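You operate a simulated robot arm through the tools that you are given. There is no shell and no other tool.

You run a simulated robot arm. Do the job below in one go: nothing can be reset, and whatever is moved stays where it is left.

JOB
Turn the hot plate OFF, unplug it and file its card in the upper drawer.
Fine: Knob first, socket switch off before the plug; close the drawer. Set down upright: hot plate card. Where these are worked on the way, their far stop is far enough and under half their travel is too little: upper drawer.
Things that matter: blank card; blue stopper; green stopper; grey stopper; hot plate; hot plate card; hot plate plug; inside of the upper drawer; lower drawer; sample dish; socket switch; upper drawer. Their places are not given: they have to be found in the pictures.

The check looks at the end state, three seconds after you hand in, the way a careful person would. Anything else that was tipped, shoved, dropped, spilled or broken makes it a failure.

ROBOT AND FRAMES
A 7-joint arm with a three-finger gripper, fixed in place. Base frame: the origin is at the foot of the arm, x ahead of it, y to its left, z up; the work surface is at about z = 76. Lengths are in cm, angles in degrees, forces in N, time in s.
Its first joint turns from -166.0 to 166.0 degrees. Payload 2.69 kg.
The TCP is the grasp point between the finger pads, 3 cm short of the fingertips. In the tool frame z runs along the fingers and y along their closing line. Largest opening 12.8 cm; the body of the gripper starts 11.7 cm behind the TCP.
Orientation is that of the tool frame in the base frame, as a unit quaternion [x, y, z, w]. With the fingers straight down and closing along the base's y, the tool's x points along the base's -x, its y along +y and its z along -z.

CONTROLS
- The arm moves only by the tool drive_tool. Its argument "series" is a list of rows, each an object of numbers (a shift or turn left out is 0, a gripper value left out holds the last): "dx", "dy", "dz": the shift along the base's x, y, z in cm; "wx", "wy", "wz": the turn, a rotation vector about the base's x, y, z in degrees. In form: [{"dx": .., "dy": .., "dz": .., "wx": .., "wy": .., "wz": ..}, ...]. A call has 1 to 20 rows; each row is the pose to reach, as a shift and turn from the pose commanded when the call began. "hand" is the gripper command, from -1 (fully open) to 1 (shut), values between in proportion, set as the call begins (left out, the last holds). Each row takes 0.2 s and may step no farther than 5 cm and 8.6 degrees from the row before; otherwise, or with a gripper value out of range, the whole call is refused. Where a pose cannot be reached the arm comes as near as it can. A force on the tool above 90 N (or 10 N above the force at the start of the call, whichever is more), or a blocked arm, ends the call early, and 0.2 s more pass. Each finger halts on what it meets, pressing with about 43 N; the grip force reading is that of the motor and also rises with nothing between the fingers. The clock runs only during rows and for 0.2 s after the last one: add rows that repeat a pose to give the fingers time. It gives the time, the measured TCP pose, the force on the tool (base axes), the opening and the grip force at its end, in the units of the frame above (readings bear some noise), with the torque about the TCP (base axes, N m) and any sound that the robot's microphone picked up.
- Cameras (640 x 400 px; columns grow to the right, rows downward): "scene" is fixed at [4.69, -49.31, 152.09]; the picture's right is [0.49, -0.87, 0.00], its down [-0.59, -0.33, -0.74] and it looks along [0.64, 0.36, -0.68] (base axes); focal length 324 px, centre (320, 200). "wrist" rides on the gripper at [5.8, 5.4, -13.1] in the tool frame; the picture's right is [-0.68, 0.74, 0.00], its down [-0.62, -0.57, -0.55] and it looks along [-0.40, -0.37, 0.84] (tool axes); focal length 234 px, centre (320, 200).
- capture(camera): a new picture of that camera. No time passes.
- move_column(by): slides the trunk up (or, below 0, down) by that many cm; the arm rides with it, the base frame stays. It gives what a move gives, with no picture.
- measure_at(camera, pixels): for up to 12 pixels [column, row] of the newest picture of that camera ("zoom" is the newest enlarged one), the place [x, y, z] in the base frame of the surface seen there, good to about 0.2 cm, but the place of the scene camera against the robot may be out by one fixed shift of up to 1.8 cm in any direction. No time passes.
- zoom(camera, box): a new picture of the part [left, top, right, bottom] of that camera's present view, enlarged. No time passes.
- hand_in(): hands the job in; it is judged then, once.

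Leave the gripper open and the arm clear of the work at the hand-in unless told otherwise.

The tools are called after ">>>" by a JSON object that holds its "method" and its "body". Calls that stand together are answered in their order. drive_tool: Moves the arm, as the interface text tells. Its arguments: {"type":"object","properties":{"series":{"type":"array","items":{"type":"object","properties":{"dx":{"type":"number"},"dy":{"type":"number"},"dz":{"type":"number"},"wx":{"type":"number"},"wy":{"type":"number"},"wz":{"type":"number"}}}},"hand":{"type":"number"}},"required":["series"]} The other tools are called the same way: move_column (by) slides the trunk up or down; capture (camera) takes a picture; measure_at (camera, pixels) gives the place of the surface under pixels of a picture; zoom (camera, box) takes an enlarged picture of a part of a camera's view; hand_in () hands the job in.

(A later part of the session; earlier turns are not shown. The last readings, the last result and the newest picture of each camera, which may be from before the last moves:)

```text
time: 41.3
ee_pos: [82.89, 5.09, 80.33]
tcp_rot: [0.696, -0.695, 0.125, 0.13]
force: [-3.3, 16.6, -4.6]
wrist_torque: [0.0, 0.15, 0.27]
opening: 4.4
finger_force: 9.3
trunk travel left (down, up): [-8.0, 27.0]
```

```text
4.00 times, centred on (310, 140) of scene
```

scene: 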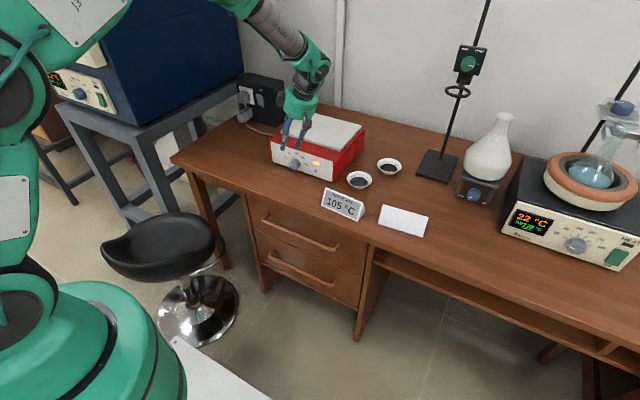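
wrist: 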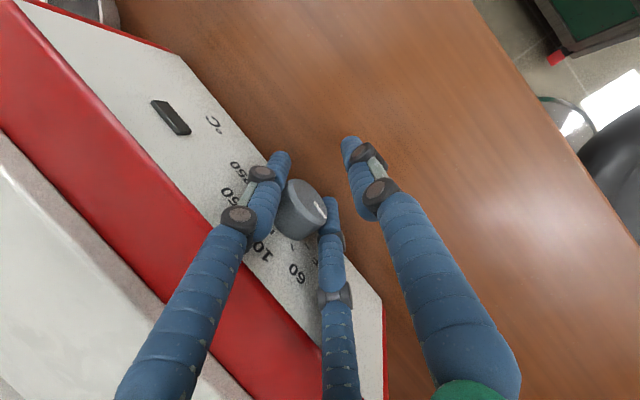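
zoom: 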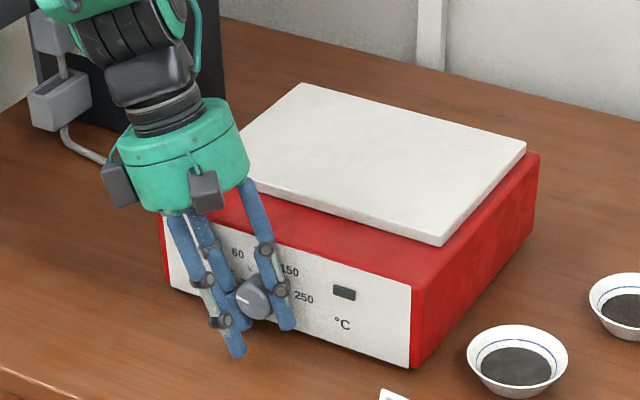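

The lamp has gone dark and the marker turned with the hand. I open the fingers to 5.6 cm and check the marker.

>>> {"method": "drive_tool", "body": {"series": [{"dx": 0}, {"dx": 0}, {"dx": 0}], "hand": 0.125}}

>>> {"method": "capture", "body": {"camera": "wrist"}}

>>> {"method": "zoom", "body": {"camera": "wrist", "box": [220, 120, 400, 240]}}

```text
time: 42.1
ee_pos: [82.89, 4.87, 80.41]
tcp_rot: [0.696, -0.695, 0.124, 0.129]
force: [0.6, -0.3, -0.1]
wrist_torque: [0.03, 0.0, 0.0]
opening: 5.61
finger_force: 0.0
trunk travel left (down, up): [-8.0, 27.0]
```

```text
taken
```

wrist: 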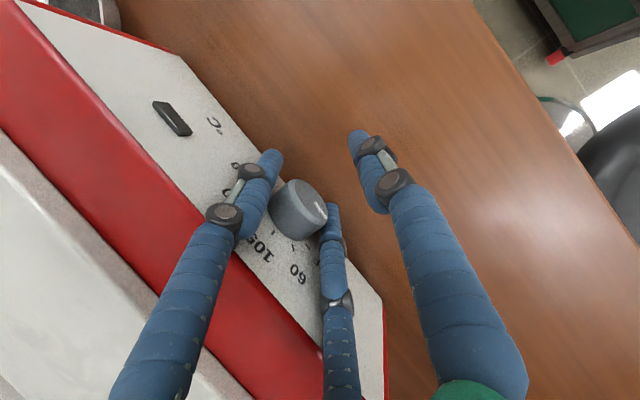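

```text
3.33 times, centred on (310, 180) of wrist
```

zoom: 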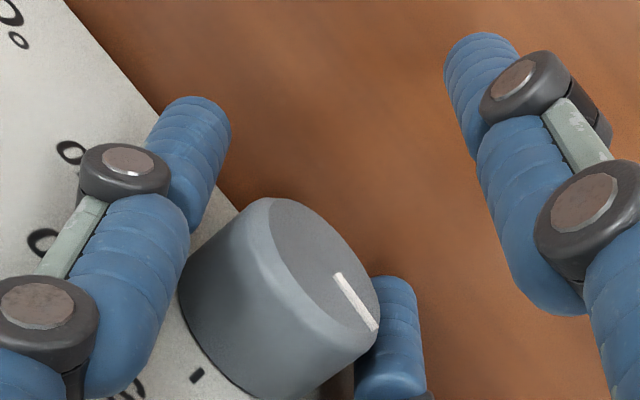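

The grip is released with the marker holding. I retreat along the tool axis (up and +y), then look at the dial from the scene camera.

>>> {"method": "drive_tool", "body": {"series": [{"dy": 0.8, "dz": 2.2}, {"dy": 1.6, "dz": 4.4}, {"dy": 3.2, "dz": 8.8}, {"dy": 4.6, "dz": 12.6}, {"dy": 4.6, "dz": 16, "wx": 5}, {"dx": -3, "dy": 4.6, "dz": 18, "wx": 10}, {"dx": -6, "dy": 4.6, "dz": 20, "wx": 15}, {"dx": -9, "dy": 4.6, "dz": 22, "wx": 20}, {"dx": -12, "dy": 4.6, "dz": 22, "wx": 20}, {"dx": -12, "dy": 4.6, "dz": 22, "wx": 20}]}}

>>> {"method": "capture", "body": {"camera": "scene"}}

>>> {"method": "zoom", "body": {"camera": "scene", "box": [260, 130, 350, 190]}}

>>> {"method": "capture", "body": {"camera": "wrist"}}

```text
time: 44.3
ee_pos: [70.36, 9.45, 102.47]
tcp_rot: [0.709, -0.706, 0.002, 0.006]
force: [0.2, 0.3, -0.1]
wrist_torque: [0.0, -0.02, 0.02]
opening: 5.61
finger_force: 0.1
trunk travel left (down, up): [-8.0, 27.0]
```

```text
taken
```

scene: 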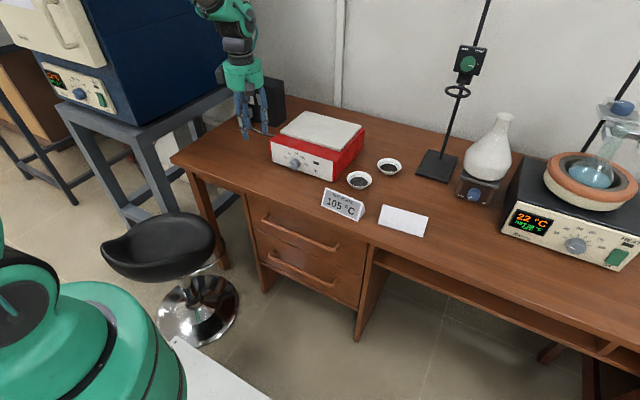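

```text
6.67 times, centred on (305, 160) of scene
```

zoom: 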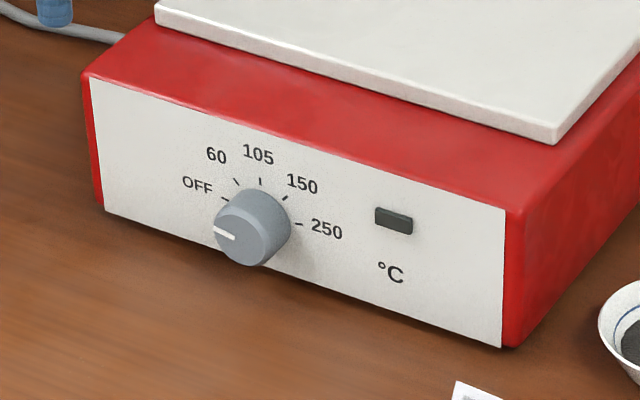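

```text
taken
```

wrist: 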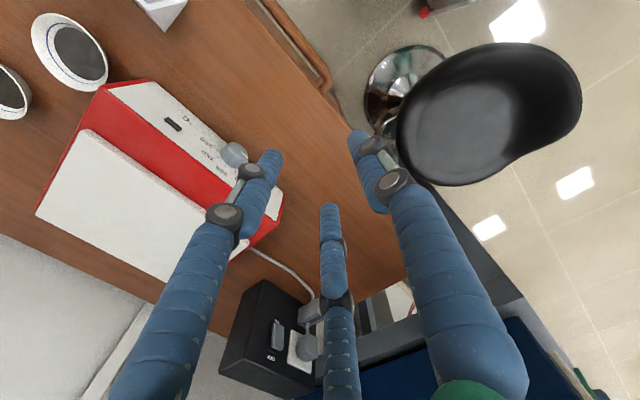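

The lamp is dark and the hot plate hasn't moved. I measure marker ends (216,230)/(234,238) and the OFF and 250 ticks in an enlarged scene view to verify the angle.

>>> {"method": "zoom", "body": {"camera": "scene", "box": [280, 145, 312, 175]}}

```text
13.33 times, centred on (296, 160) of scene
```

zoom: 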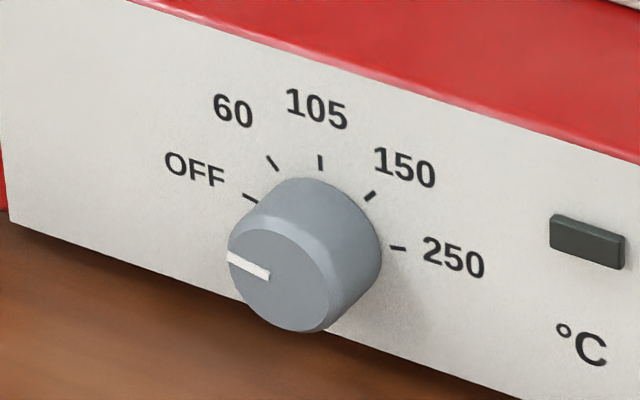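

>>> {"method": "measure_at", "body": {"camera": "zoom", "pixels": [[231, 258], [267, 275], [250, 198], [271, 162], [320, 162], [370, 195], [398, 248], [275, 330], [325, 305], [262, 232], [305, 262], [300, 245]]}}

```text
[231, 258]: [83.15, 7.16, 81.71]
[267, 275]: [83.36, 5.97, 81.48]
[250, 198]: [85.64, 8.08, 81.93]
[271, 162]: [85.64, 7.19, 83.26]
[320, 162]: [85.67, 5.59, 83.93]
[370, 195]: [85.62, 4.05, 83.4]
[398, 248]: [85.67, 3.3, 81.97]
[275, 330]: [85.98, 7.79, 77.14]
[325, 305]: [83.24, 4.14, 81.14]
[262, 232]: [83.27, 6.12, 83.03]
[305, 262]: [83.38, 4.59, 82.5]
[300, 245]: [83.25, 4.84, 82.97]
```

The marker is at 79° and the OFF tick at 80°, so the knob is set to OFF. The scene camera offset against the wrist is about (−0.2, +0.7, +1.2). Now the socket switch: I zoom in on the box.

>>> {"method": "zoom", "body": {"camera": "scene", "box": [228, 62, 296, 134]}}

>>> {"method": "zoom", "body": {"camera": "wrist", "box": [200, 260, 340, 400]}}

```text
5.56 times, centred on (262, 98) of scene
```

zoom: 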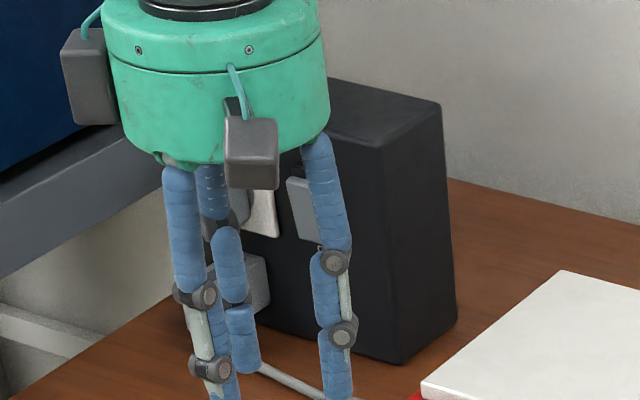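

```text
2.86 times, centred on (270, 330) of wrist
```

zoom: 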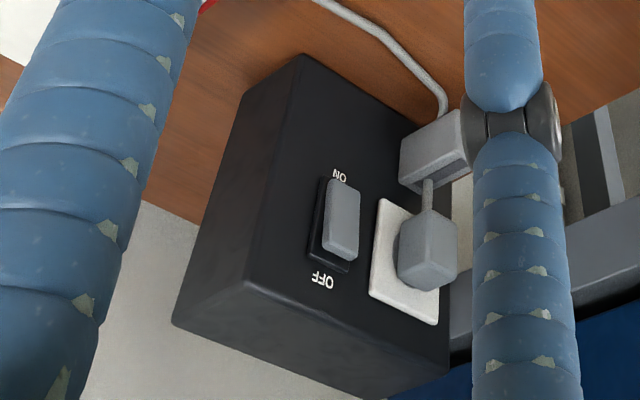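

I measure along the rocker (ON end to OFF end) and the plug and its cable block in this zoom.

>>> {"method": "measure_at", "body": {"camera": "zoom", "pixels": [[345, 187], [342, 205], [341, 220], [338, 237], [333, 250], [300, 260], [355, 250], [425, 250], [410, 285], [445, 240], [430, 195], [420, 150]]}}

```text
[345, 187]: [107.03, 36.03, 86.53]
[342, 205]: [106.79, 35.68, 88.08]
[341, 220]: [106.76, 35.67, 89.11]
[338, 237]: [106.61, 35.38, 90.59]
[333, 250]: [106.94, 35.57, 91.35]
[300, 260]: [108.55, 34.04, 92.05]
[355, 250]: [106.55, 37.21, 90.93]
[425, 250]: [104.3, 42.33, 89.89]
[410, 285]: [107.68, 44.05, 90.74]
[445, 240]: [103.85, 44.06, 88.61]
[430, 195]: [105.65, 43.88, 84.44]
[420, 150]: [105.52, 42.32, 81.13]
```

The rocker's OFF (top) end protrudes at x≈106.55 and the ON end sits in at 107.0, so I must press the top end near (106.6, 36.2, 90.7). For the plug I want the single finger on top because the cord goes down. I roll back by −180° while moving toward (80, 28, 104) and closing the fingers into a fist.

>>> {"method": "drive_tool", "body": {"series": [{"dx": 0.5, "dy": 1.5, "dz": 0.2, "wz": -8.5}, {"dx": 1, "dy": 3, "dz": 0.4, "wz": -17}, {"dx": 1.5, "dy": 4.5, "dz": 0.6, "wz": -25.5}, {"dx": 2, "dy": 6, "dz": 0.8, "wz": -34}, {"dx": 2.5, "dy": 7.5, "dz": 1, "wz": -42.5}, {"dx": 3, "dy": 9, "dz": 1, "wz": -51}, {"dx": 3.5, "dy": 10.5, "dz": 1, "wz": -59.5}, {"dx": 4, "dy": 12, "dz": 1, "wz": -68}, {"dx": 4.5, "dy": 13.5, "dz": 1, "wz": -76.5}, {"dx": 5, "dy": 15, "dz": 1, "wz": -85}, {"dx": 5, "dy": 16, "dz": 1, "wz": -90}], "hand": 1}}

>>> {"method": "drive_tool", "body": {"series": [{"wz": -8.5}, {"wz": -17}, {"wz": -25.5}, {"wz": -34}, {"wz": -42.5}, {"wz": -51}, {"wz": -59.5}, {"wz": -68}, {"wz": -76.5}, {"wz": -85}, {"wz": -90}, {"wz": -90}]}}

>>> {"method": "drive_tool", "body": {"series": [{"dx": 1, "wy": -6}, {"dx": 2, "wy": -12}, {"dx": 3, "wy": -18}, {"dx": 4, "wy": -24}, {"dx": 5, "wy": -30}, {"dx": 6, "wy": -36}, {"dx": 7, "wy": -42}, {"dx": 8, "wy": -48}, {"dx": 9, "wy": -54}, {"dx": 10, "wy": -60}, {"dx": 10, "wy": -60}]}}

>>> {"method": "capture", "body": {"camera": "wrist"}}

>>> {"method": "capture", "body": {"camera": "scene"}}

```text
time: 46.7
ee_pos: [75.83, 25.39, 103.51]
tcp_rot: [0.0, 1.0, 0.002, -0.005]
force: [0.0, -0.4, 0.4]
wrist_torque: [-0.03, 0.01, 0.01]
opening: 0.19
finger_force: 31.1
trunk travel left (down, up): [-8.0, 27.0]
```

```text
time: 49.3
ee_pos: [75.79, 25.59, 103.33]
tcp_rot: [0.707, 0.708, 0.005, -0.002]
force: [-0.3, -0.1, 0.4]
wrist_torque: [-0.02, 0.01, 0.0]
opening: 0.22
finger_force: 31.4
trunk travel left (down, up): [-8.0, 27.0]
```

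```text
time: 51.7
ee_pos: [86.37, 25.37, 104.98]
tcp_rot: [0.619, 0.629, 0.335, 0.33]
force: [-0.1, 0.6, -0.3]
wrist_torque: [0.02, -0.01, 0.01]
opening: 0.21
finger_force: 31.1
out of reach, approached as far as the arm can: row 10, 11
trunk travel left (down, up): [-8.0, 27.0]
```

```text
taken
```

wrist: 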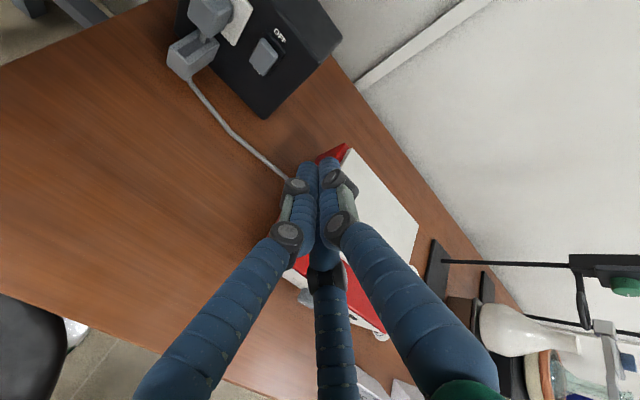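

```text
taken
```

scene: 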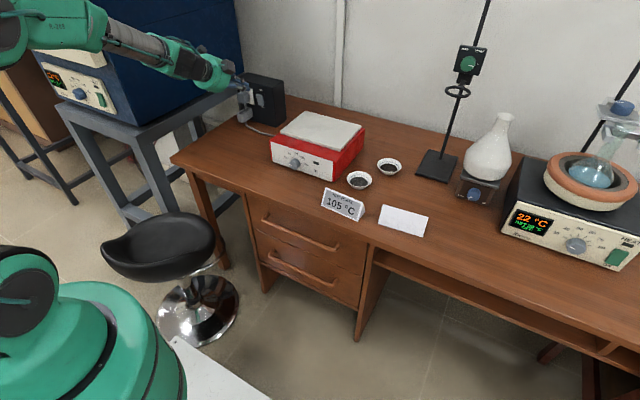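

The pitch reached 56° (34° below horizontal). I zoom in on the socket from this angle, then lower the trunk the remaining 8 cm to flatten the approach.

>>> {"method": "zoom", "body": {"camera": "wrist", "box": [150, 0, 350, 125]}}

>>> {"method": "move_column", "body": {"by": -8}}

```text
3.20 times, centred on (250, 62) of wrist
```

zoom: 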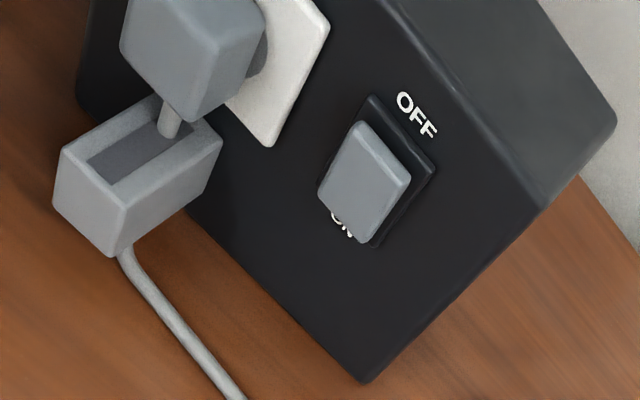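

```text
time: 52.9
ee_pos: [86.54, 25.56, 96.96]
tcp_rot: [0.619, 0.629, 0.334, 0.33]
force: [-0.8, -0.5, 0.5]
wrist_torque: [0.02, -0.03, 0.0]
opening: 0.22
finger_force: 31.4
trunk travel left (down, up): [0.0, 35.0]
```

The lower grey part is an open-top tray on the box that the cord drops into, elongated in the pull direction. Now I approach the switch: fist toward (98, 36.2, 93), flattening by another 20°.

>>> {"method": "drive_tool", "body": {"series": [{"dx": 1, "dy": 2, "wy": -4}, {"dx": 3, "dy": 4, "dz": -0.5, "wy": -8}, {"dx": 5, "dy": 6, "dz": -1, "wy": -12}, {"dx": 7, "dy": 8, "dz": -2, "wy": -16}, {"dx": 9, "dy": 10, "dz": -3, "wy": -20}, {"dx": 10, "dy": 10.7, "dz": -4, "wy": -20}, {"dx": 10, "dy": 10.7, "dz": -4, "wy": -20}]}}

>>> {"method": "capture", "body": {"camera": "wrist"}}

>>> {"method": "zoom", "body": {"camera": "scene", "box": [180, 40, 320, 150]}}

```text
time: 54.5
ee_pos: [100.69, 36.65, 99.21]
tcp_rot: [0.564, 0.605, 0.395, 0.399]
force: [0.1, 0.0, -0.5]
wrist_torque: [0.02, -0.15, -0.04]
opening: 0.19
finger_force: 31.8
out of reach, approached as far as the arm can: row 1, 2, 3, 4, 5, 6, 7
trunk travel left (down, up): [0.0, 35.0]
```

```text
taken
```

wrist: 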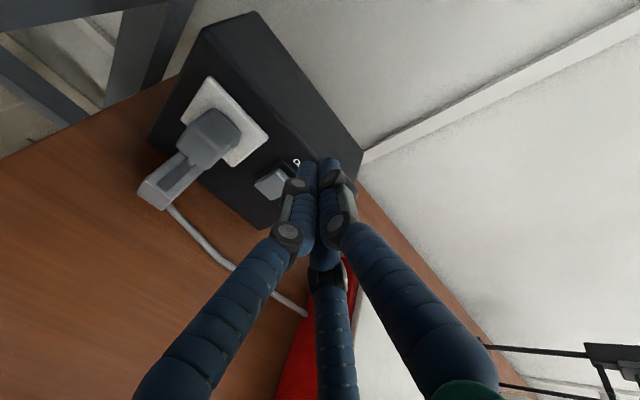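

```text
3.64 times, centred on (250, 95) of scene
```

zoom: 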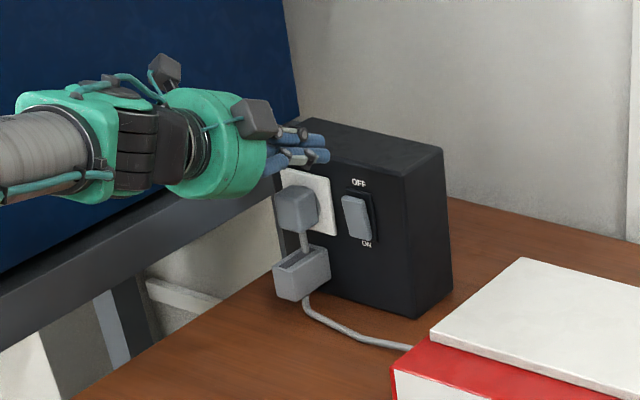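

The request was beyond the limit and position drifted to (100.7, 36.7, 99.2), pointing 22° below horizontal with nothing touched. I'll ask only for reachable poses: back off 3 cm, relax the pitch by 8°, and lower 7 cm.

>>> {"method": "drive_tool", "body": {"series": [{"dx": -1.5, "dz": -1, "wy": 3}, {"dx": -3, "dz": -2.5, "wy": 6}, {"dx": -3, "dz": -4, "wy": 8}, {"dx": -3, "dz": -5.5, "wy": 8}, {"dx": -3, "dz": -7, "wy": 8}, {"dx": -3, "dz": -7, "wy": 8}]}}

>>> {"method": "capture", "body": {"camera": "wrist"}}

>>> {"method": "zoom", "body": {"camera": "scene", "box": [180, 40, 320, 150]}}

```text
time: 55.9
ee_pos: [97.86, 36.66, 92.37]
tcp_rot: [0.59, 0.631, 0.355, 0.357]
force: [-0.1, 0.7, 0.1]
wrist_torque: [0.02, -0.01, -0.01]
opening: 0.21
finger_force: 31.0
trunk travel left (down, up): [0.0, 35.0]
```

```text
taken
```

wrist: 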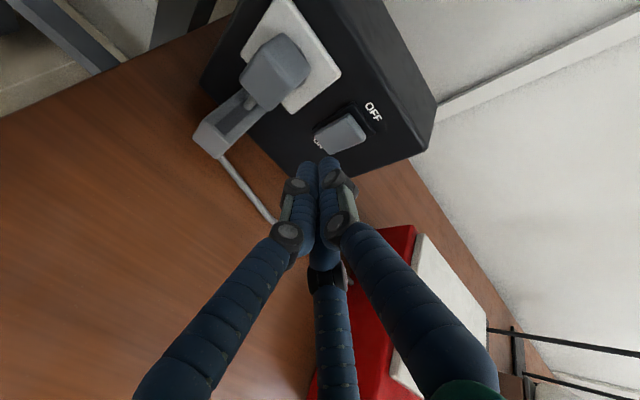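

```text
3.64 times, centred on (250, 95) of scene
```

zoom: 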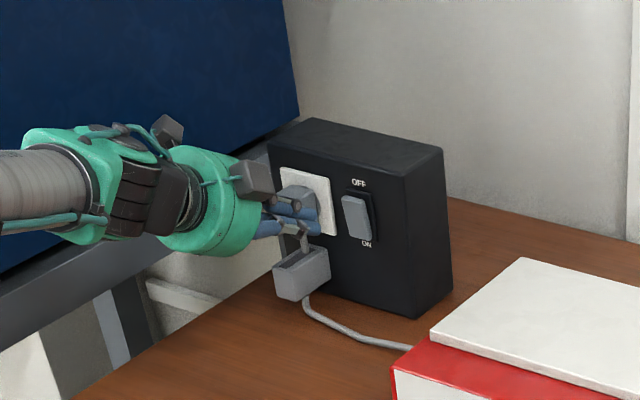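

This pose is reached. I measure the fist tips and the rocker and OFF/ON ends in this closer view.

>>> {"method": "zoom", "body": {"camera": "wrist", "box": [180, 0, 440, 200]}}

>>> {"method": "measure_at", "body": {"camera": "wrist", "pixels": [[309, 165], [330, 159], [318, 168], [345, 115], [357, 128], [363, 143], [340, 133], [328, 140], [336, 150], [318, 133], [350, 140], [370, 125]]}}

```text
2.00 times, centred on (310, 100) of wrist
```

zoom: 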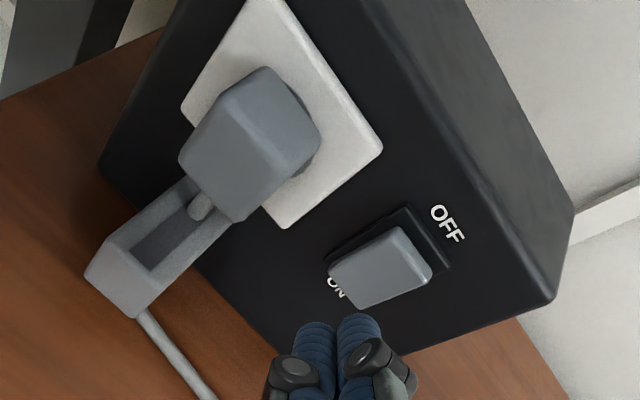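

```text
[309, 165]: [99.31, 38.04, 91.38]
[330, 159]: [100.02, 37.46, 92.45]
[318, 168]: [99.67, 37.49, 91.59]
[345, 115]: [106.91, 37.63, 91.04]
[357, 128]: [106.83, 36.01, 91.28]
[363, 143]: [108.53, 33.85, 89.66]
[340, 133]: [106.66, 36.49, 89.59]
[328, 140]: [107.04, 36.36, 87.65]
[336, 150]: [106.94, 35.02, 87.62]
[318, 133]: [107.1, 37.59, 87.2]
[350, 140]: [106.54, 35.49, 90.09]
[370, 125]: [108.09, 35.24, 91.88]
```

The rocker spans y 35–37.6, z 86.5–91.4. The top finger of the fist leads, so I align TCP to (·, 36.2, 91.4) and advance 4.5 cm toward it, then creep.

>>> {"method": "drive_tool", "body": {"series": [{"dx": 1, "dy": -0.4, "dz": -0.9}, {"dx": 2.5, "dy": -0.4, "dz": -0.9}, {"dx": 4, "dy": -0.4, "dz": -0.9}, {"dx": 4.8, "dy": -0.4, "dz": -0.9}, {"dx": 4.8, "dy": -0.4, "dz": -0.9}]}}

>>> {"method": "capture", "body": {"camera": "wrist"}}

>>> {"method": "zoom", "body": {"camera": "wrist", "box": [240, 90, 420, 220]}}

```text
time: 57.1
ee_pos: [102.58, 36.18, 91.27]
tcp_rot: [0.59, 0.632, 0.355, 0.356]
force: [0.7, 0.9, -1.2]
wrist_torque: [-0.01, 0.0, -0.02]
opening: 0.2
finger_force: 31.0
trunk travel left (down, up): [0.0, 35.0]
```

```text
taken
```

wrist: 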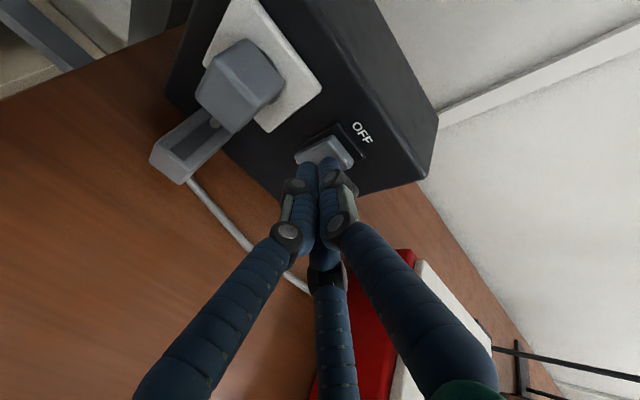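

```text
3.08 times, centred on (330, 155) of wrist
```

zoom: 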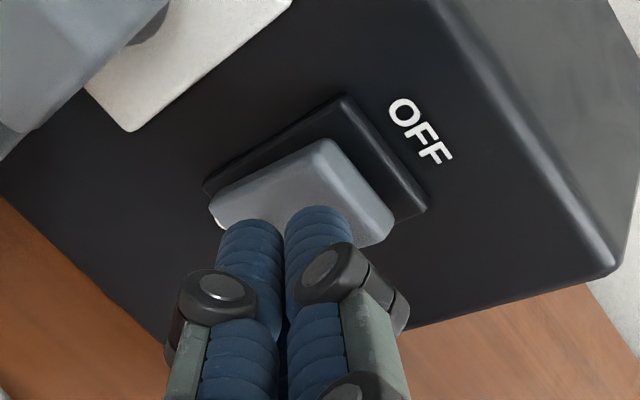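

>>> {"method": "measure_at", "body": {"camera": "zoom", "pixels": [[318, 212], [250, 226], [330, 220], [330, 180], [380, 215], [235, 205], [325, 145]]}}

```text
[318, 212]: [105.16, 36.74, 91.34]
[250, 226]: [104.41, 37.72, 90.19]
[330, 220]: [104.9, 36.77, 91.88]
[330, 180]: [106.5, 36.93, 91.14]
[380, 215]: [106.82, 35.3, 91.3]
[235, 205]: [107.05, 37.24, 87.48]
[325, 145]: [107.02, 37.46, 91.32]
```

The top finger's tip is at x≈105.3, z≈90.8, right in front of the OFF end. I creep forward in small steps while watching force.

>>> {"method": "drive_tool", "body": {"series": [{"dx": 0.3}, {"dx": 0.6}, {"dx": 0.9}, {"dx": 0.9}]}}

>>> {"method": "drive_tool", "body": {"series": [{"dx": 0.2}, {"dx": 0.4}, {"dx": 0.4}]}}

>>> {"method": "drive_tool", "body": {"series": [{"dx": 0.2}, {"dx": 0.3}, {"dx": 0.3}]}}

```text
time: 58.1
ee_pos: [103.37, 36.2, 91.43]
tcp_rot: [0.59, 0.631, 0.356, 0.356]
force: [-0.7, 0.6, 1.6]
wrist_torque: [-0.02, -0.03, -0.02]
opening: 0.19
finger_force: 31.2
trunk travel left (down, up): [0.0, 35.0]
```

```text
time: 58.9
ee_pos: [103.81, 36.17, 91.19]
tcp_rot: [0.59, 0.631, 0.355, 0.357]
force: [-0.7, -0.8, -0.6]
wrist_torque: [-0.05, 0.02, 0.0]
opening: 0.18
finger_force: 31.6
trunk travel left (down, up): [0.0, 35.0]
```

```text
time: 59.7
ee_pos: [104.13, 36.15, 91.32]
tcp_rot: [0.59, 0.632, 0.354, 0.357]
force: [-29.9, -5.0, 0.8]
wrist_torque: [-0.02, -0.06, -0.11]
opening: 0.21
finger_force: 31.9
trunk travel left (down, up): [0.0, 35.0]
```

There's now −30 N of reaction. I look at whether the rocker moved.

>>> {"method": "capture", "body": {"camera": "wrist"}}

>>> {"method": "zoom", "body": {"camera": "wrist", "box": [240, 90, 420, 220]}}

>>> {"method": "zoom", "body": {"camera": "scene", "box": [228, 62, 296, 134]}}

```text
taken
```

wrist: 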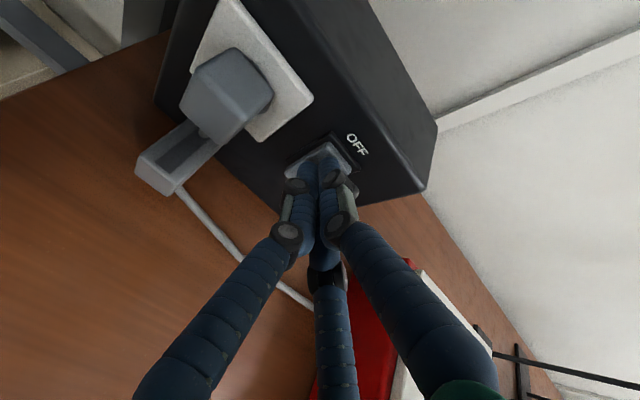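

```text
3.08 times, centred on (330, 155) of wrist
```

zoom: 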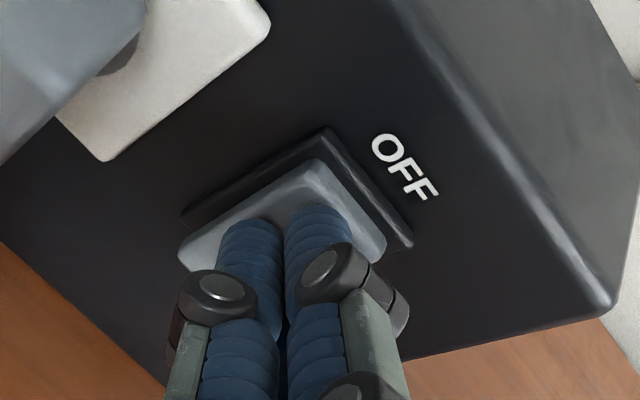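

```text
5.56 times, centred on (262, 98) of scene
```

zoom: 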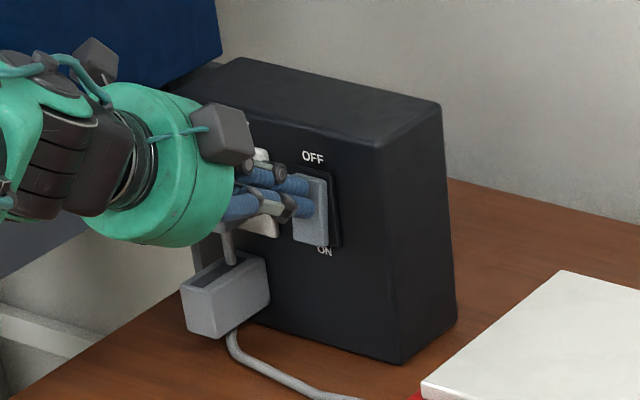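

>>> {"method": "measure_at", "body": {"camera": "wrist", "pixels": [[329, 143], [336, 150], [345, 163], [298, 167], [292, 172], [310, 153], [322, 145]]}}

>>> {"method": "measure_at", "body": {"camera": "zoom", "pixels": [[305, 230], [322, 185], [328, 235], [300, 240], [310, 175]]}}

```text
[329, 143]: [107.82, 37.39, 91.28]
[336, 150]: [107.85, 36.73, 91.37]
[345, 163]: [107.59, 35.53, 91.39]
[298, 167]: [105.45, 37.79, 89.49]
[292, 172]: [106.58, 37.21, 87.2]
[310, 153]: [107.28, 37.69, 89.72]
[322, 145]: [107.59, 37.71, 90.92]
```

```text
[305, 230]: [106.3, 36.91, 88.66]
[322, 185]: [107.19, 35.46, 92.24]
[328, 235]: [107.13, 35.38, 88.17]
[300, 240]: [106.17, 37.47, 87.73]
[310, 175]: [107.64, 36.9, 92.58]
```

The rocker's OFF end is now in (x≈107.7) and the ON end is out (106.6), so it has flipped. I back off and confirm it stays.

>>> {"method": "drive_tool", "body": {"series": [{"dx": -1}, {"dx": -3}, {"dx": -5}, {"dx": -7}, {"dx": -7}]}}

>>> {"method": "capture", "body": {"camera": "wrist"}}

>>> {"method": "zoom", "body": {"camera": "wrist", "box": [180, 0, 440, 200]}}

>>> {"method": "zoom", "body": {"camera": "scene", "box": [228, 62, 296, 134]}}

```text
time: 60.9
ee_pos: [97.22, 36.25, 91.63]
tcp_rot: [0.591, 0.631, 0.356, 0.356]
force: [-0.7, -0.9, 1.0]
wrist_torque: [0.02, 0.14, 0.01]
opening: 0.2
finger_force: 31.4
trunk travel left (down, up): [0.0, 35.0]
```

```text
taken
```

wrist: 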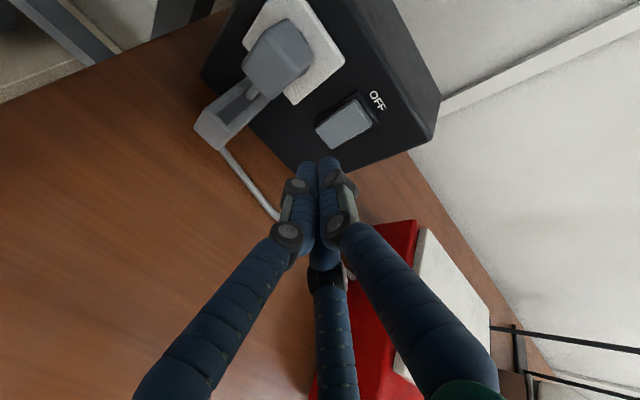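

```text
2.00 times, centred on (310, 100) of wrist
```

zoom: 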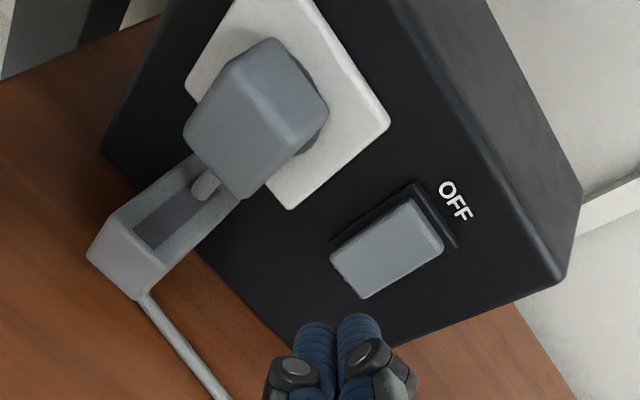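

```text
5.56 times, centred on (262, 98) of scene
```

zoom: 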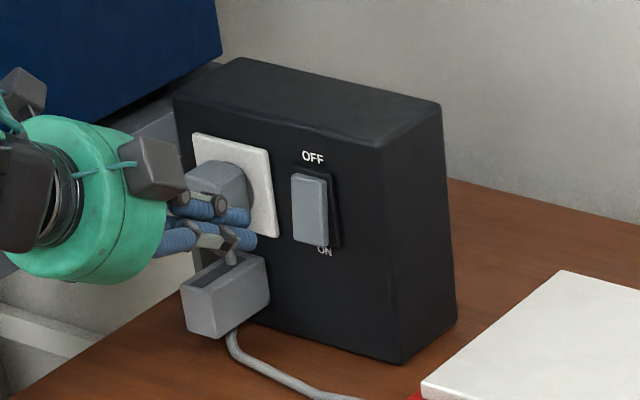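

The switch stays at OFF. Now I measure the plug body and the tray in the wrist picture.

>>> {"method": "measure_at", "body": {"camera": "wrist", "pixels": [[360, 108], [322, 137], [285, 22], [275, 45], [260, 65], [270, 92], [300, 40], [250, 66], [309, 52], [254, 55], [290, 80], [270, 30]]}}

>>> {"method": "measure_at", "body": {"camera": "wrist", "pixels": [[204, 112], [230, 137], [245, 82], [262, 102], [210, 138], [232, 112], [254, 93], [248, 97], [290, 100], [240, 35], [340, 60], [235, 124]]}}

```text
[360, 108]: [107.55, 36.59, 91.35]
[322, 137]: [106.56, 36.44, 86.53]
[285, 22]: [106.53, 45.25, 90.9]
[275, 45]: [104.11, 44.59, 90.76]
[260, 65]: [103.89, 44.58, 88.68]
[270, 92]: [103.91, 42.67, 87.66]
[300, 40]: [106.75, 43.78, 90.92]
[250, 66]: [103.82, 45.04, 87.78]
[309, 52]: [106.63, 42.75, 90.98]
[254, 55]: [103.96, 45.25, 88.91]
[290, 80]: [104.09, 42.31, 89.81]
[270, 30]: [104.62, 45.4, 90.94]
```

```text
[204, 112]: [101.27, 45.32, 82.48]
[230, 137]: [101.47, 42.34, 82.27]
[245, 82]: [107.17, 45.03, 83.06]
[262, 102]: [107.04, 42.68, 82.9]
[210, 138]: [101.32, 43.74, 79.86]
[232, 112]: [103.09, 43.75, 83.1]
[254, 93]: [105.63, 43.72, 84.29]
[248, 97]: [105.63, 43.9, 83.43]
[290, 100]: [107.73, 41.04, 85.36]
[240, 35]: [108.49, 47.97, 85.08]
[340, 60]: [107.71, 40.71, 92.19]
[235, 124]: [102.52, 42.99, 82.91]
```

Plug body: x 103.85–107, y 42.2–45.4, z 87.4–91, with the cord stub going down at x≈105.6 into the tray (rim z≈83). I open the fingers to 5.6 cm and move to a pre-grasp in front of the plug at (97.5, 43.8, 90.6).

>>> {"method": "drive_tool", "body": {"series": [{"dy": 2.5, "dz": -0.4}, {"dy": 5, "dz": -0.8}, {"dy": 7.5, "dz": -1.0}, {"dx": 0.3, "dy": 7.55, "dz": -1.0}], "hand": 0.125}}

>>> {"method": "capture", "body": {"camera": "wrist"}}

>>> {"method": "capture", "body": {"camera": "scene"}}

```text
time: 61.9
ee_pos: [97.44, 43.67, 90.27]
tcp_rot: [0.59, 0.631, 0.356, 0.356]
force: [-0.6, -0.2, 0.1]
wrist_torque: [0.05, -0.02, -0.02]
opening: 5.59
finger_force: 0.1
trunk travel left (down, up): [0.0, 35.0]
```

```text
taken
```

wrist: 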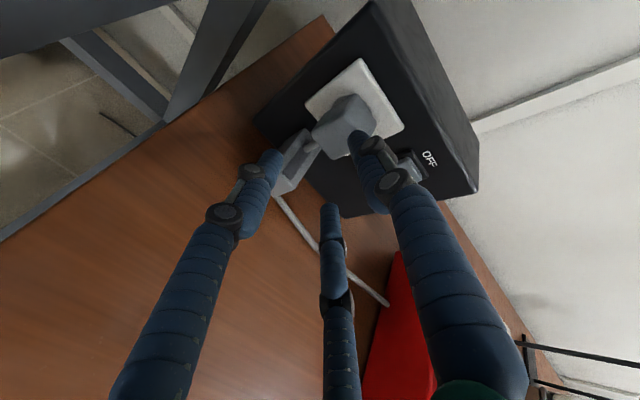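

```text
taken
```

scene: 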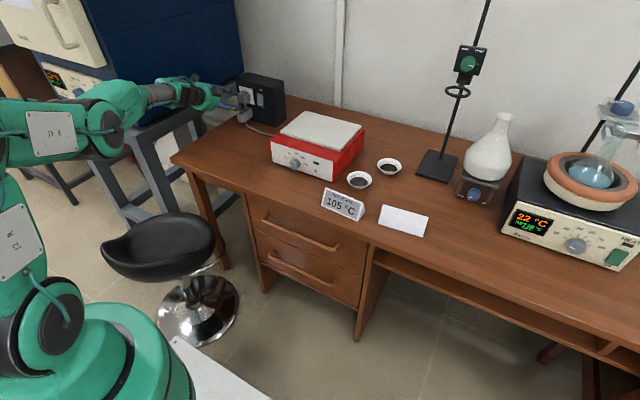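

I check the fingertip positions relative to the plug from this picture.

>>> {"method": "measure_at", "body": {"camera": "wrist", "pixels": [[274, 154], [330, 206], [357, 135], [340, 105], [345, 118], [325, 128], [360, 118], [335, 150], [368, 125], [318, 135], [305, 152], [330, 140]]}}

>>> {"method": "zoom", "body": {"camera": "wrist", "box": [230, 60, 430, 220]}}

```text
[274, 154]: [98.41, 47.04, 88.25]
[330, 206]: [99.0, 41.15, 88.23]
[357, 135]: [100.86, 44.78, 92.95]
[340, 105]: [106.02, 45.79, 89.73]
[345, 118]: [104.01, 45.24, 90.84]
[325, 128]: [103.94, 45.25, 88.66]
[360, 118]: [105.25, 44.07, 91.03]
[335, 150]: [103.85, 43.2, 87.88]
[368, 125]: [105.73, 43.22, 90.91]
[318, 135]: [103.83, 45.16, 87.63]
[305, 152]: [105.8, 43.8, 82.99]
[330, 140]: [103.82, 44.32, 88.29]
```

```text
2.50 times, centred on (330, 140) of wrist
```

zoom: 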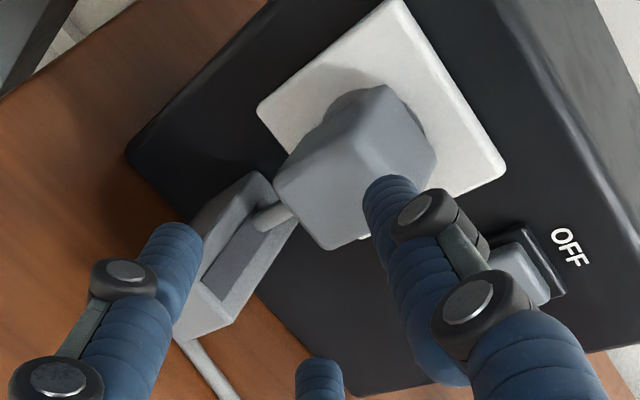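

Alignment is good. I shift +0.15 y and +0.25 z and advance 5 cm toward the plug, watching force.

>>> {"method": "drive_tool", "body": {"series": [{"dx": 1.2, "dy": 0.15, "dz": 0.25}, {"dx": 2.4, "dy": 0.15, "dz": 0.25}, {"dx": 3.6, "dy": 0.15, "dz": 0.25}, {"dx": 4.6, "dy": 0.15, "dz": 0.25}, {"dx": 5.2, "dy": 0.15, "dz": 0.25}, {"dx": 5.2, "dy": 0.15, "dz": 0.25}]}}

>>> {"method": "capture", "body": {"camera": "wrist"}}

>>> {"method": "zoom", "body": {"camera": "wrist", "box": [230, 100, 430, 260]}}

>>> {"method": "zoom", "body": {"camera": "scene", "box": [200, 60, 300, 140]}}

```text
time: 63.3
ee_pos: [102.67, 43.96, 90.5]
tcp_rot: [0.59, 0.631, 0.355, 0.357]
force: [0.1, -1.0, 0.0]
wrist_torque: [0.05, -0.03, 0.04]
opening: 5.62
finger_force: 0.0
trunk travel left (down, up): [0.0, 35.0]
```

```text
taken
```

wrist: 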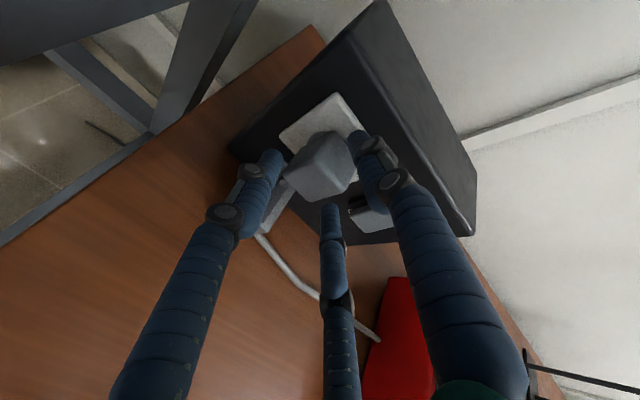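

```text
2.50 times, centred on (330, 180) of wrist
```

zoom: 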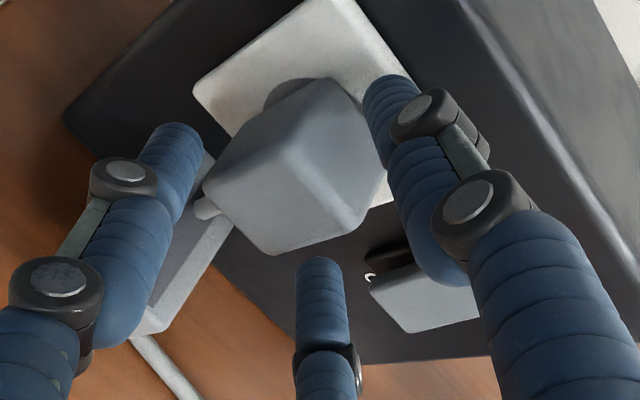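

```text
5.00 times, centred on (250, 100) of scene
```

zoom: 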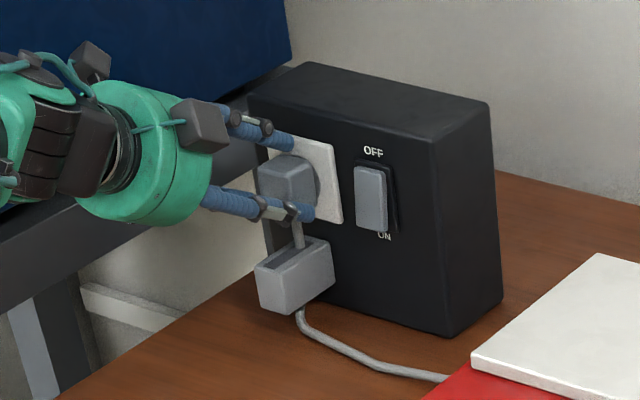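

I measure the fingertips and plug edges again at this closer position.

>>> {"method": "measure_at", "body": {"camera": "wrist", "pixels": [[329, 205], [331, 215], [272, 153], [272, 162], [357, 134], [320, 150], [305, 165], [335, 165], [315, 190], [340, 155], [297, 172], [310, 200]]}}

```text
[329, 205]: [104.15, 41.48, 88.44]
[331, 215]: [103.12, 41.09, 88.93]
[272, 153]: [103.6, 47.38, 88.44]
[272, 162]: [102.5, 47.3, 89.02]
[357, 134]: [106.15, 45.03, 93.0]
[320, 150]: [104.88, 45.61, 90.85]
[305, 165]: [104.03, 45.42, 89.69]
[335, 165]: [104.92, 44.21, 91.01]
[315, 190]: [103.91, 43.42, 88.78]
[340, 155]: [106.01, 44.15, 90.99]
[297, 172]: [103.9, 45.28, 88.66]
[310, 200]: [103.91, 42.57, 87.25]
```

The side fingers are level with the lower half of the plug. I raise 0.35, advance another 0.8 (top fingertip stays short of the plate at 107.7), and then close.

>>> {"method": "drive_tool", "body": {"series": [{"dx": 0.4, "dy": -0.1, "dz": 0.35}, {"dx": 0.8, "dy": -0.1, "dz": 0.35}, {"dx": 0.8, "dy": -0.1, "dz": 0.35}]}}

>>> {"method": "drive_tool", "body": {"series": [{"dx": 0}, {"dx": 0}, {"dx": 0}, {"dx": 0}], "hand": 0.6}}

>>> {"method": "capture", "body": {"camera": "wrist"}}

>>> {"method": "zoom", "body": {"camera": "wrist", "box": [230, 100, 430, 260]}}

>>> {"method": "zoom", "body": {"camera": "scene", "box": [200, 60, 300, 140]}}

```text
time: 64.1
ee_pos: [103.37, 43.87, 90.91]
tcp_rot: [0.59, 0.631, 0.356, 0.356]
force: [0.3, -0.7, -0.2]
wrist_torque: [0.01, -0.02, 0.0]
opening: 5.64
finger_force: 0.0
trunk travel left (down, up): [0.0, 35.0]
```

```text
time: 65.1
ee_pos: [103.35, 43.94, 90.9]
tcp_rot: [0.59, 0.631, 0.355, 0.357]
force: [-1.5, 10.2, -1.7]
wrist_torque: [0.26, 0.1, 0.04]
opening: 4.34
finger_force: 12.6
trunk travel left (down, up): [0.0, 35.0]
```

```text
taken
```

wrist: 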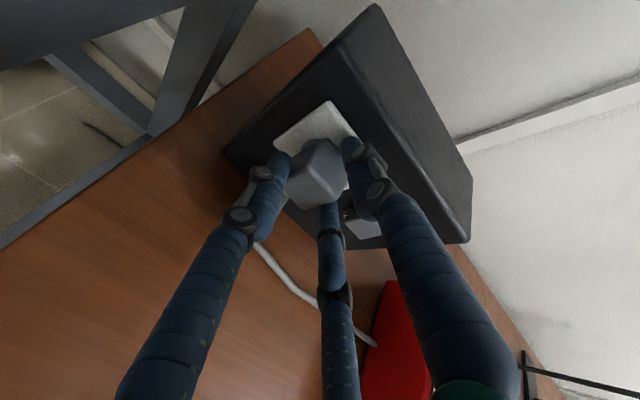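

```text
2.50 times, centred on (330, 180) of wrist
```

zoom: 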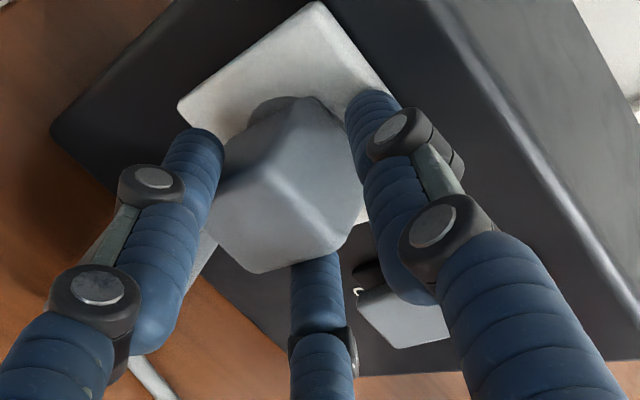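

```text
5.00 times, centred on (250, 100) of scene
```

zoom: 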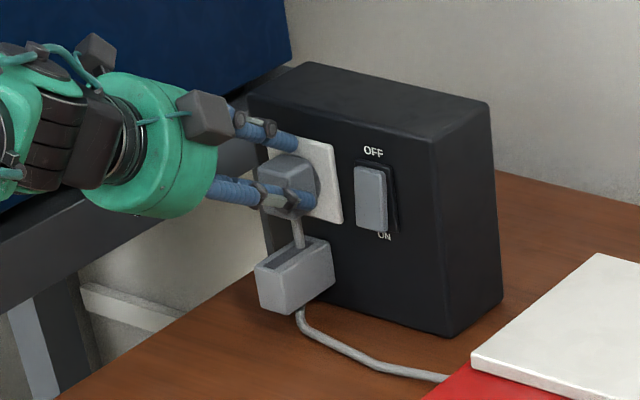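

Both side fingers grip the plug. I re-centre +0.1 in y and close fully for a firm hold.

>>> {"method": "drive_tool", "body": {"series": [{"dy": 0.1}, {"dy": 0.1}, {"dy": 0.1}, {"dy": 0.1}], "hand": 1}}

>>> {"method": "capture", "body": {"camera": "wrist"}}

>>> {"method": "zoom", "body": {"camera": "wrist", "box": [230, 100, 430, 260]}}

```text
time: 66.1
ee_pos: [103.32, 43.9, 90.89]
tcp_rot: [0.59, 0.632, 0.354, 0.356]
force: [-11.1, 1.5, -0.7]
wrist_torque: [-0.08, 0.38, -0.44]
opening: 4.23
finger_force: 42.9
trunk travel left (down, up): [0.0, 35.0]
```

```text
taken
```

wrist: 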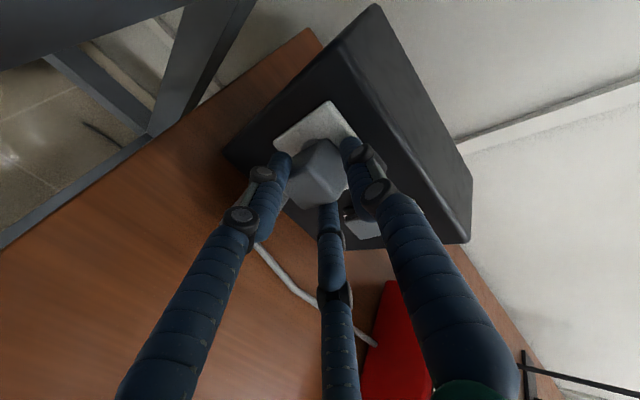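

```text
2.50 times, centred on (330, 180) of wrist
```

zoom: 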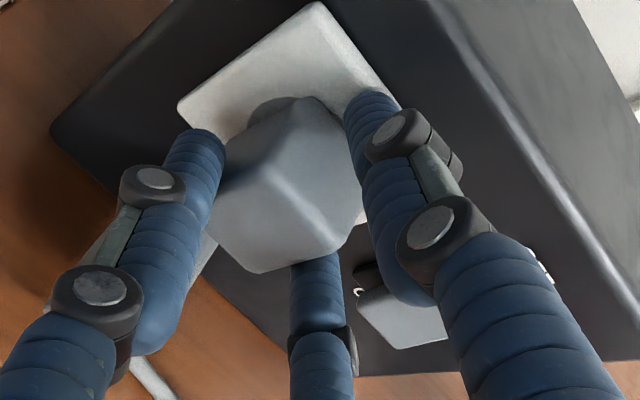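

The grip is firm at 43 N. Now I pull straight along −x in small steps.

>>> {"method": "drive_tool", "body": {"series": [{"dx": -0.3}, {"dx": -0.6}, {"dx": -0.9}, {"dx": -1.2}, {"dx": -1.2}]}}

>>> {"method": "capture", "body": {"camera": "wrist"}}

>>> {"method": "zoom", "body": {"camera": "scene", "box": [200, 60, 300, 140]}}

```text
time: 67.3
ee_pos: [102.27, 43.87, 90.92]
tcp_rot: [0.59, 0.631, 0.356, 0.357]
force: [0.6, 3.8, -0.9]
wrist_torque: [-0.05, -0.03, -0.35]
opening: 4.25
finger_force: 42.8
trunk travel left (down, up): [0.0, 35.0]
```

```text
taken
```

wrist: 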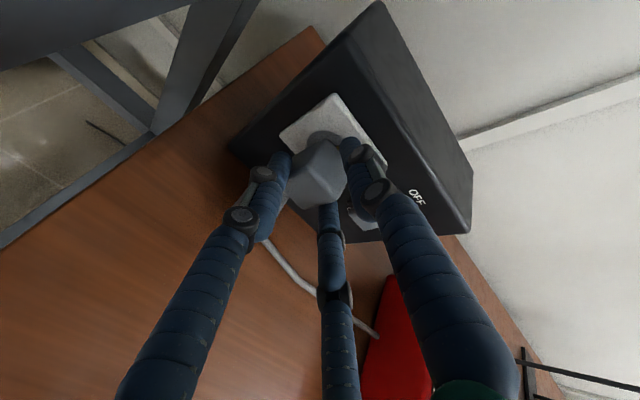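

```text
5.00 times, centred on (250, 100) of scene
```

zoom: 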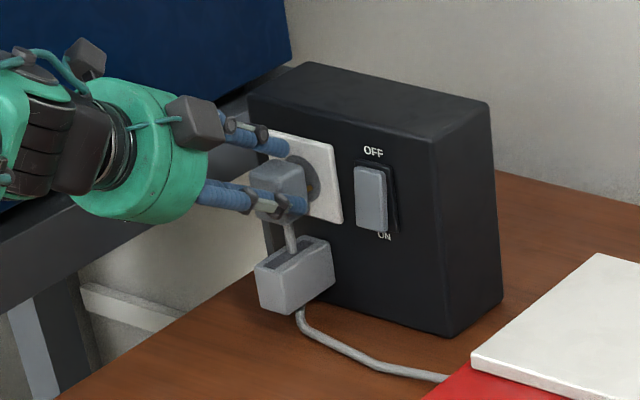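

The plug is sliding out smoothly with the hand. I continue pulling another 2.5 cm.

>>> {"method": "drive_tool", "body": {"series": [{"dx": -0.5}, {"dx": -1.0}, {"dx": -1.5}, {"dx": -2.0}, {"dx": -2.5}, {"dx": -2.5}]}}

>>> {"method": "capture", "body": {"camera": "wrist"}}

>>> {"method": "zoom", "body": {"camera": "wrist", "box": [200, 60, 440, 260]}}

>>> {"method": "zoom", "body": {"camera": "scene", "box": [200, 60, 300, 140]}}

```text
time: 68.7
ee_pos: [99.66, 43.98, 90.93]
tcp_rot: [0.591, 0.63, 0.355, 0.357]
force: [8.1, -7.4, 0.7]
wrist_torque: [-0.42, -0.47, -0.5]
opening: 4.22
finger_force: 42.7
trunk travel left (down, up): [0.0, 35.0]
```

```text
taken
```

wrist: 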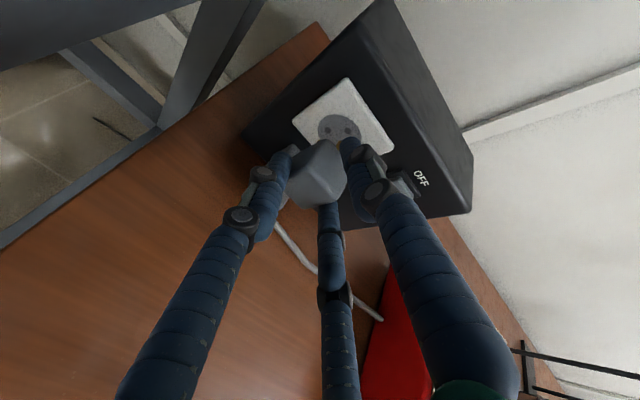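

```text
2.00 times, centred on (320, 160) of wrist
```

zoom: 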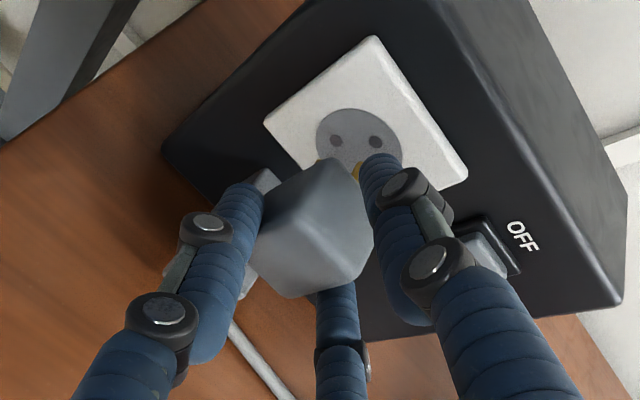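

```text
5.00 times, centred on (250, 100) of scene
```

zoom: 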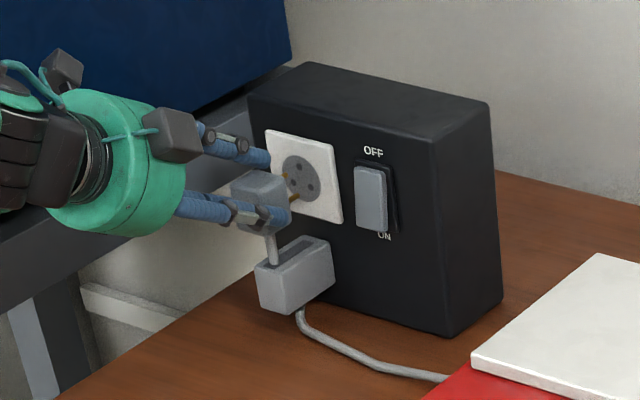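

The pins are visible outside the socket. About 8 N of resistance appeared, and the cord stub is near the tray's front end. I try a tiny extra pull and watch force.

>>> {"method": "drive_tool", "body": {"series": [{"dx": -0.2}, {"dx": -0.2}]}}

>>> {"method": "zoom", "body": {"camera": "scene", "box": [230, 75, 280, 125]}}

```text
time: 69.3
ee_pos: [99.73, 43.94, 90.92]
tcp_rot: [0.591, 0.63, 0.355, 0.356]
force: [33.6, -5.2, -3.4]
wrist_torque: [-0.25, -1.1, -0.59]
opening: 4.23
finger_force: 43.3
trunk travel left (down, up): [0.0, 35.0]
```

```text
8.00 times, centred on (255, 100) of scene
```

zoom: 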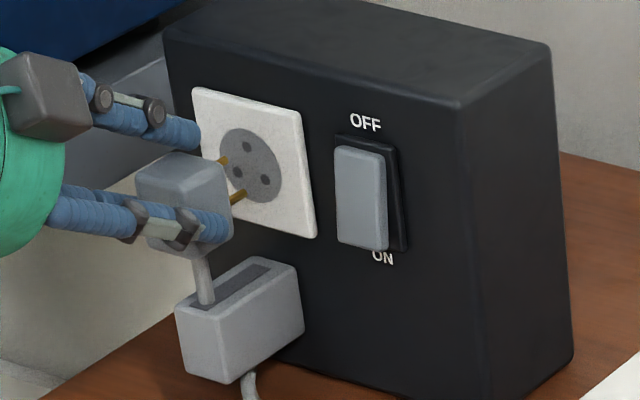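

A hard stop: the plug is at the end of its travel with pins out of the socket. I ease back 0.2 and test gently whether it is free vertically (−0.3) before releasing.

>>> {"method": "drive_tool", "body": {"series": [{"dx": 0.2}, {"dx": 0.2, "dz": -0.3}, {"dx": 0.2, "dz": -0.3}]}}

```text
time: 70.1
ee_pos: [99.84, 43.93, 90.99]
tcp_rot: [0.59, 0.631, 0.356, 0.356]
force: [3.4, -11.3, 15.2]
wrist_torque: [-0.37, 0.01, -0.77]
opening: 4.23
finger_force: 43.2
trunk travel left (down, up): [0.0, 35.0]
```

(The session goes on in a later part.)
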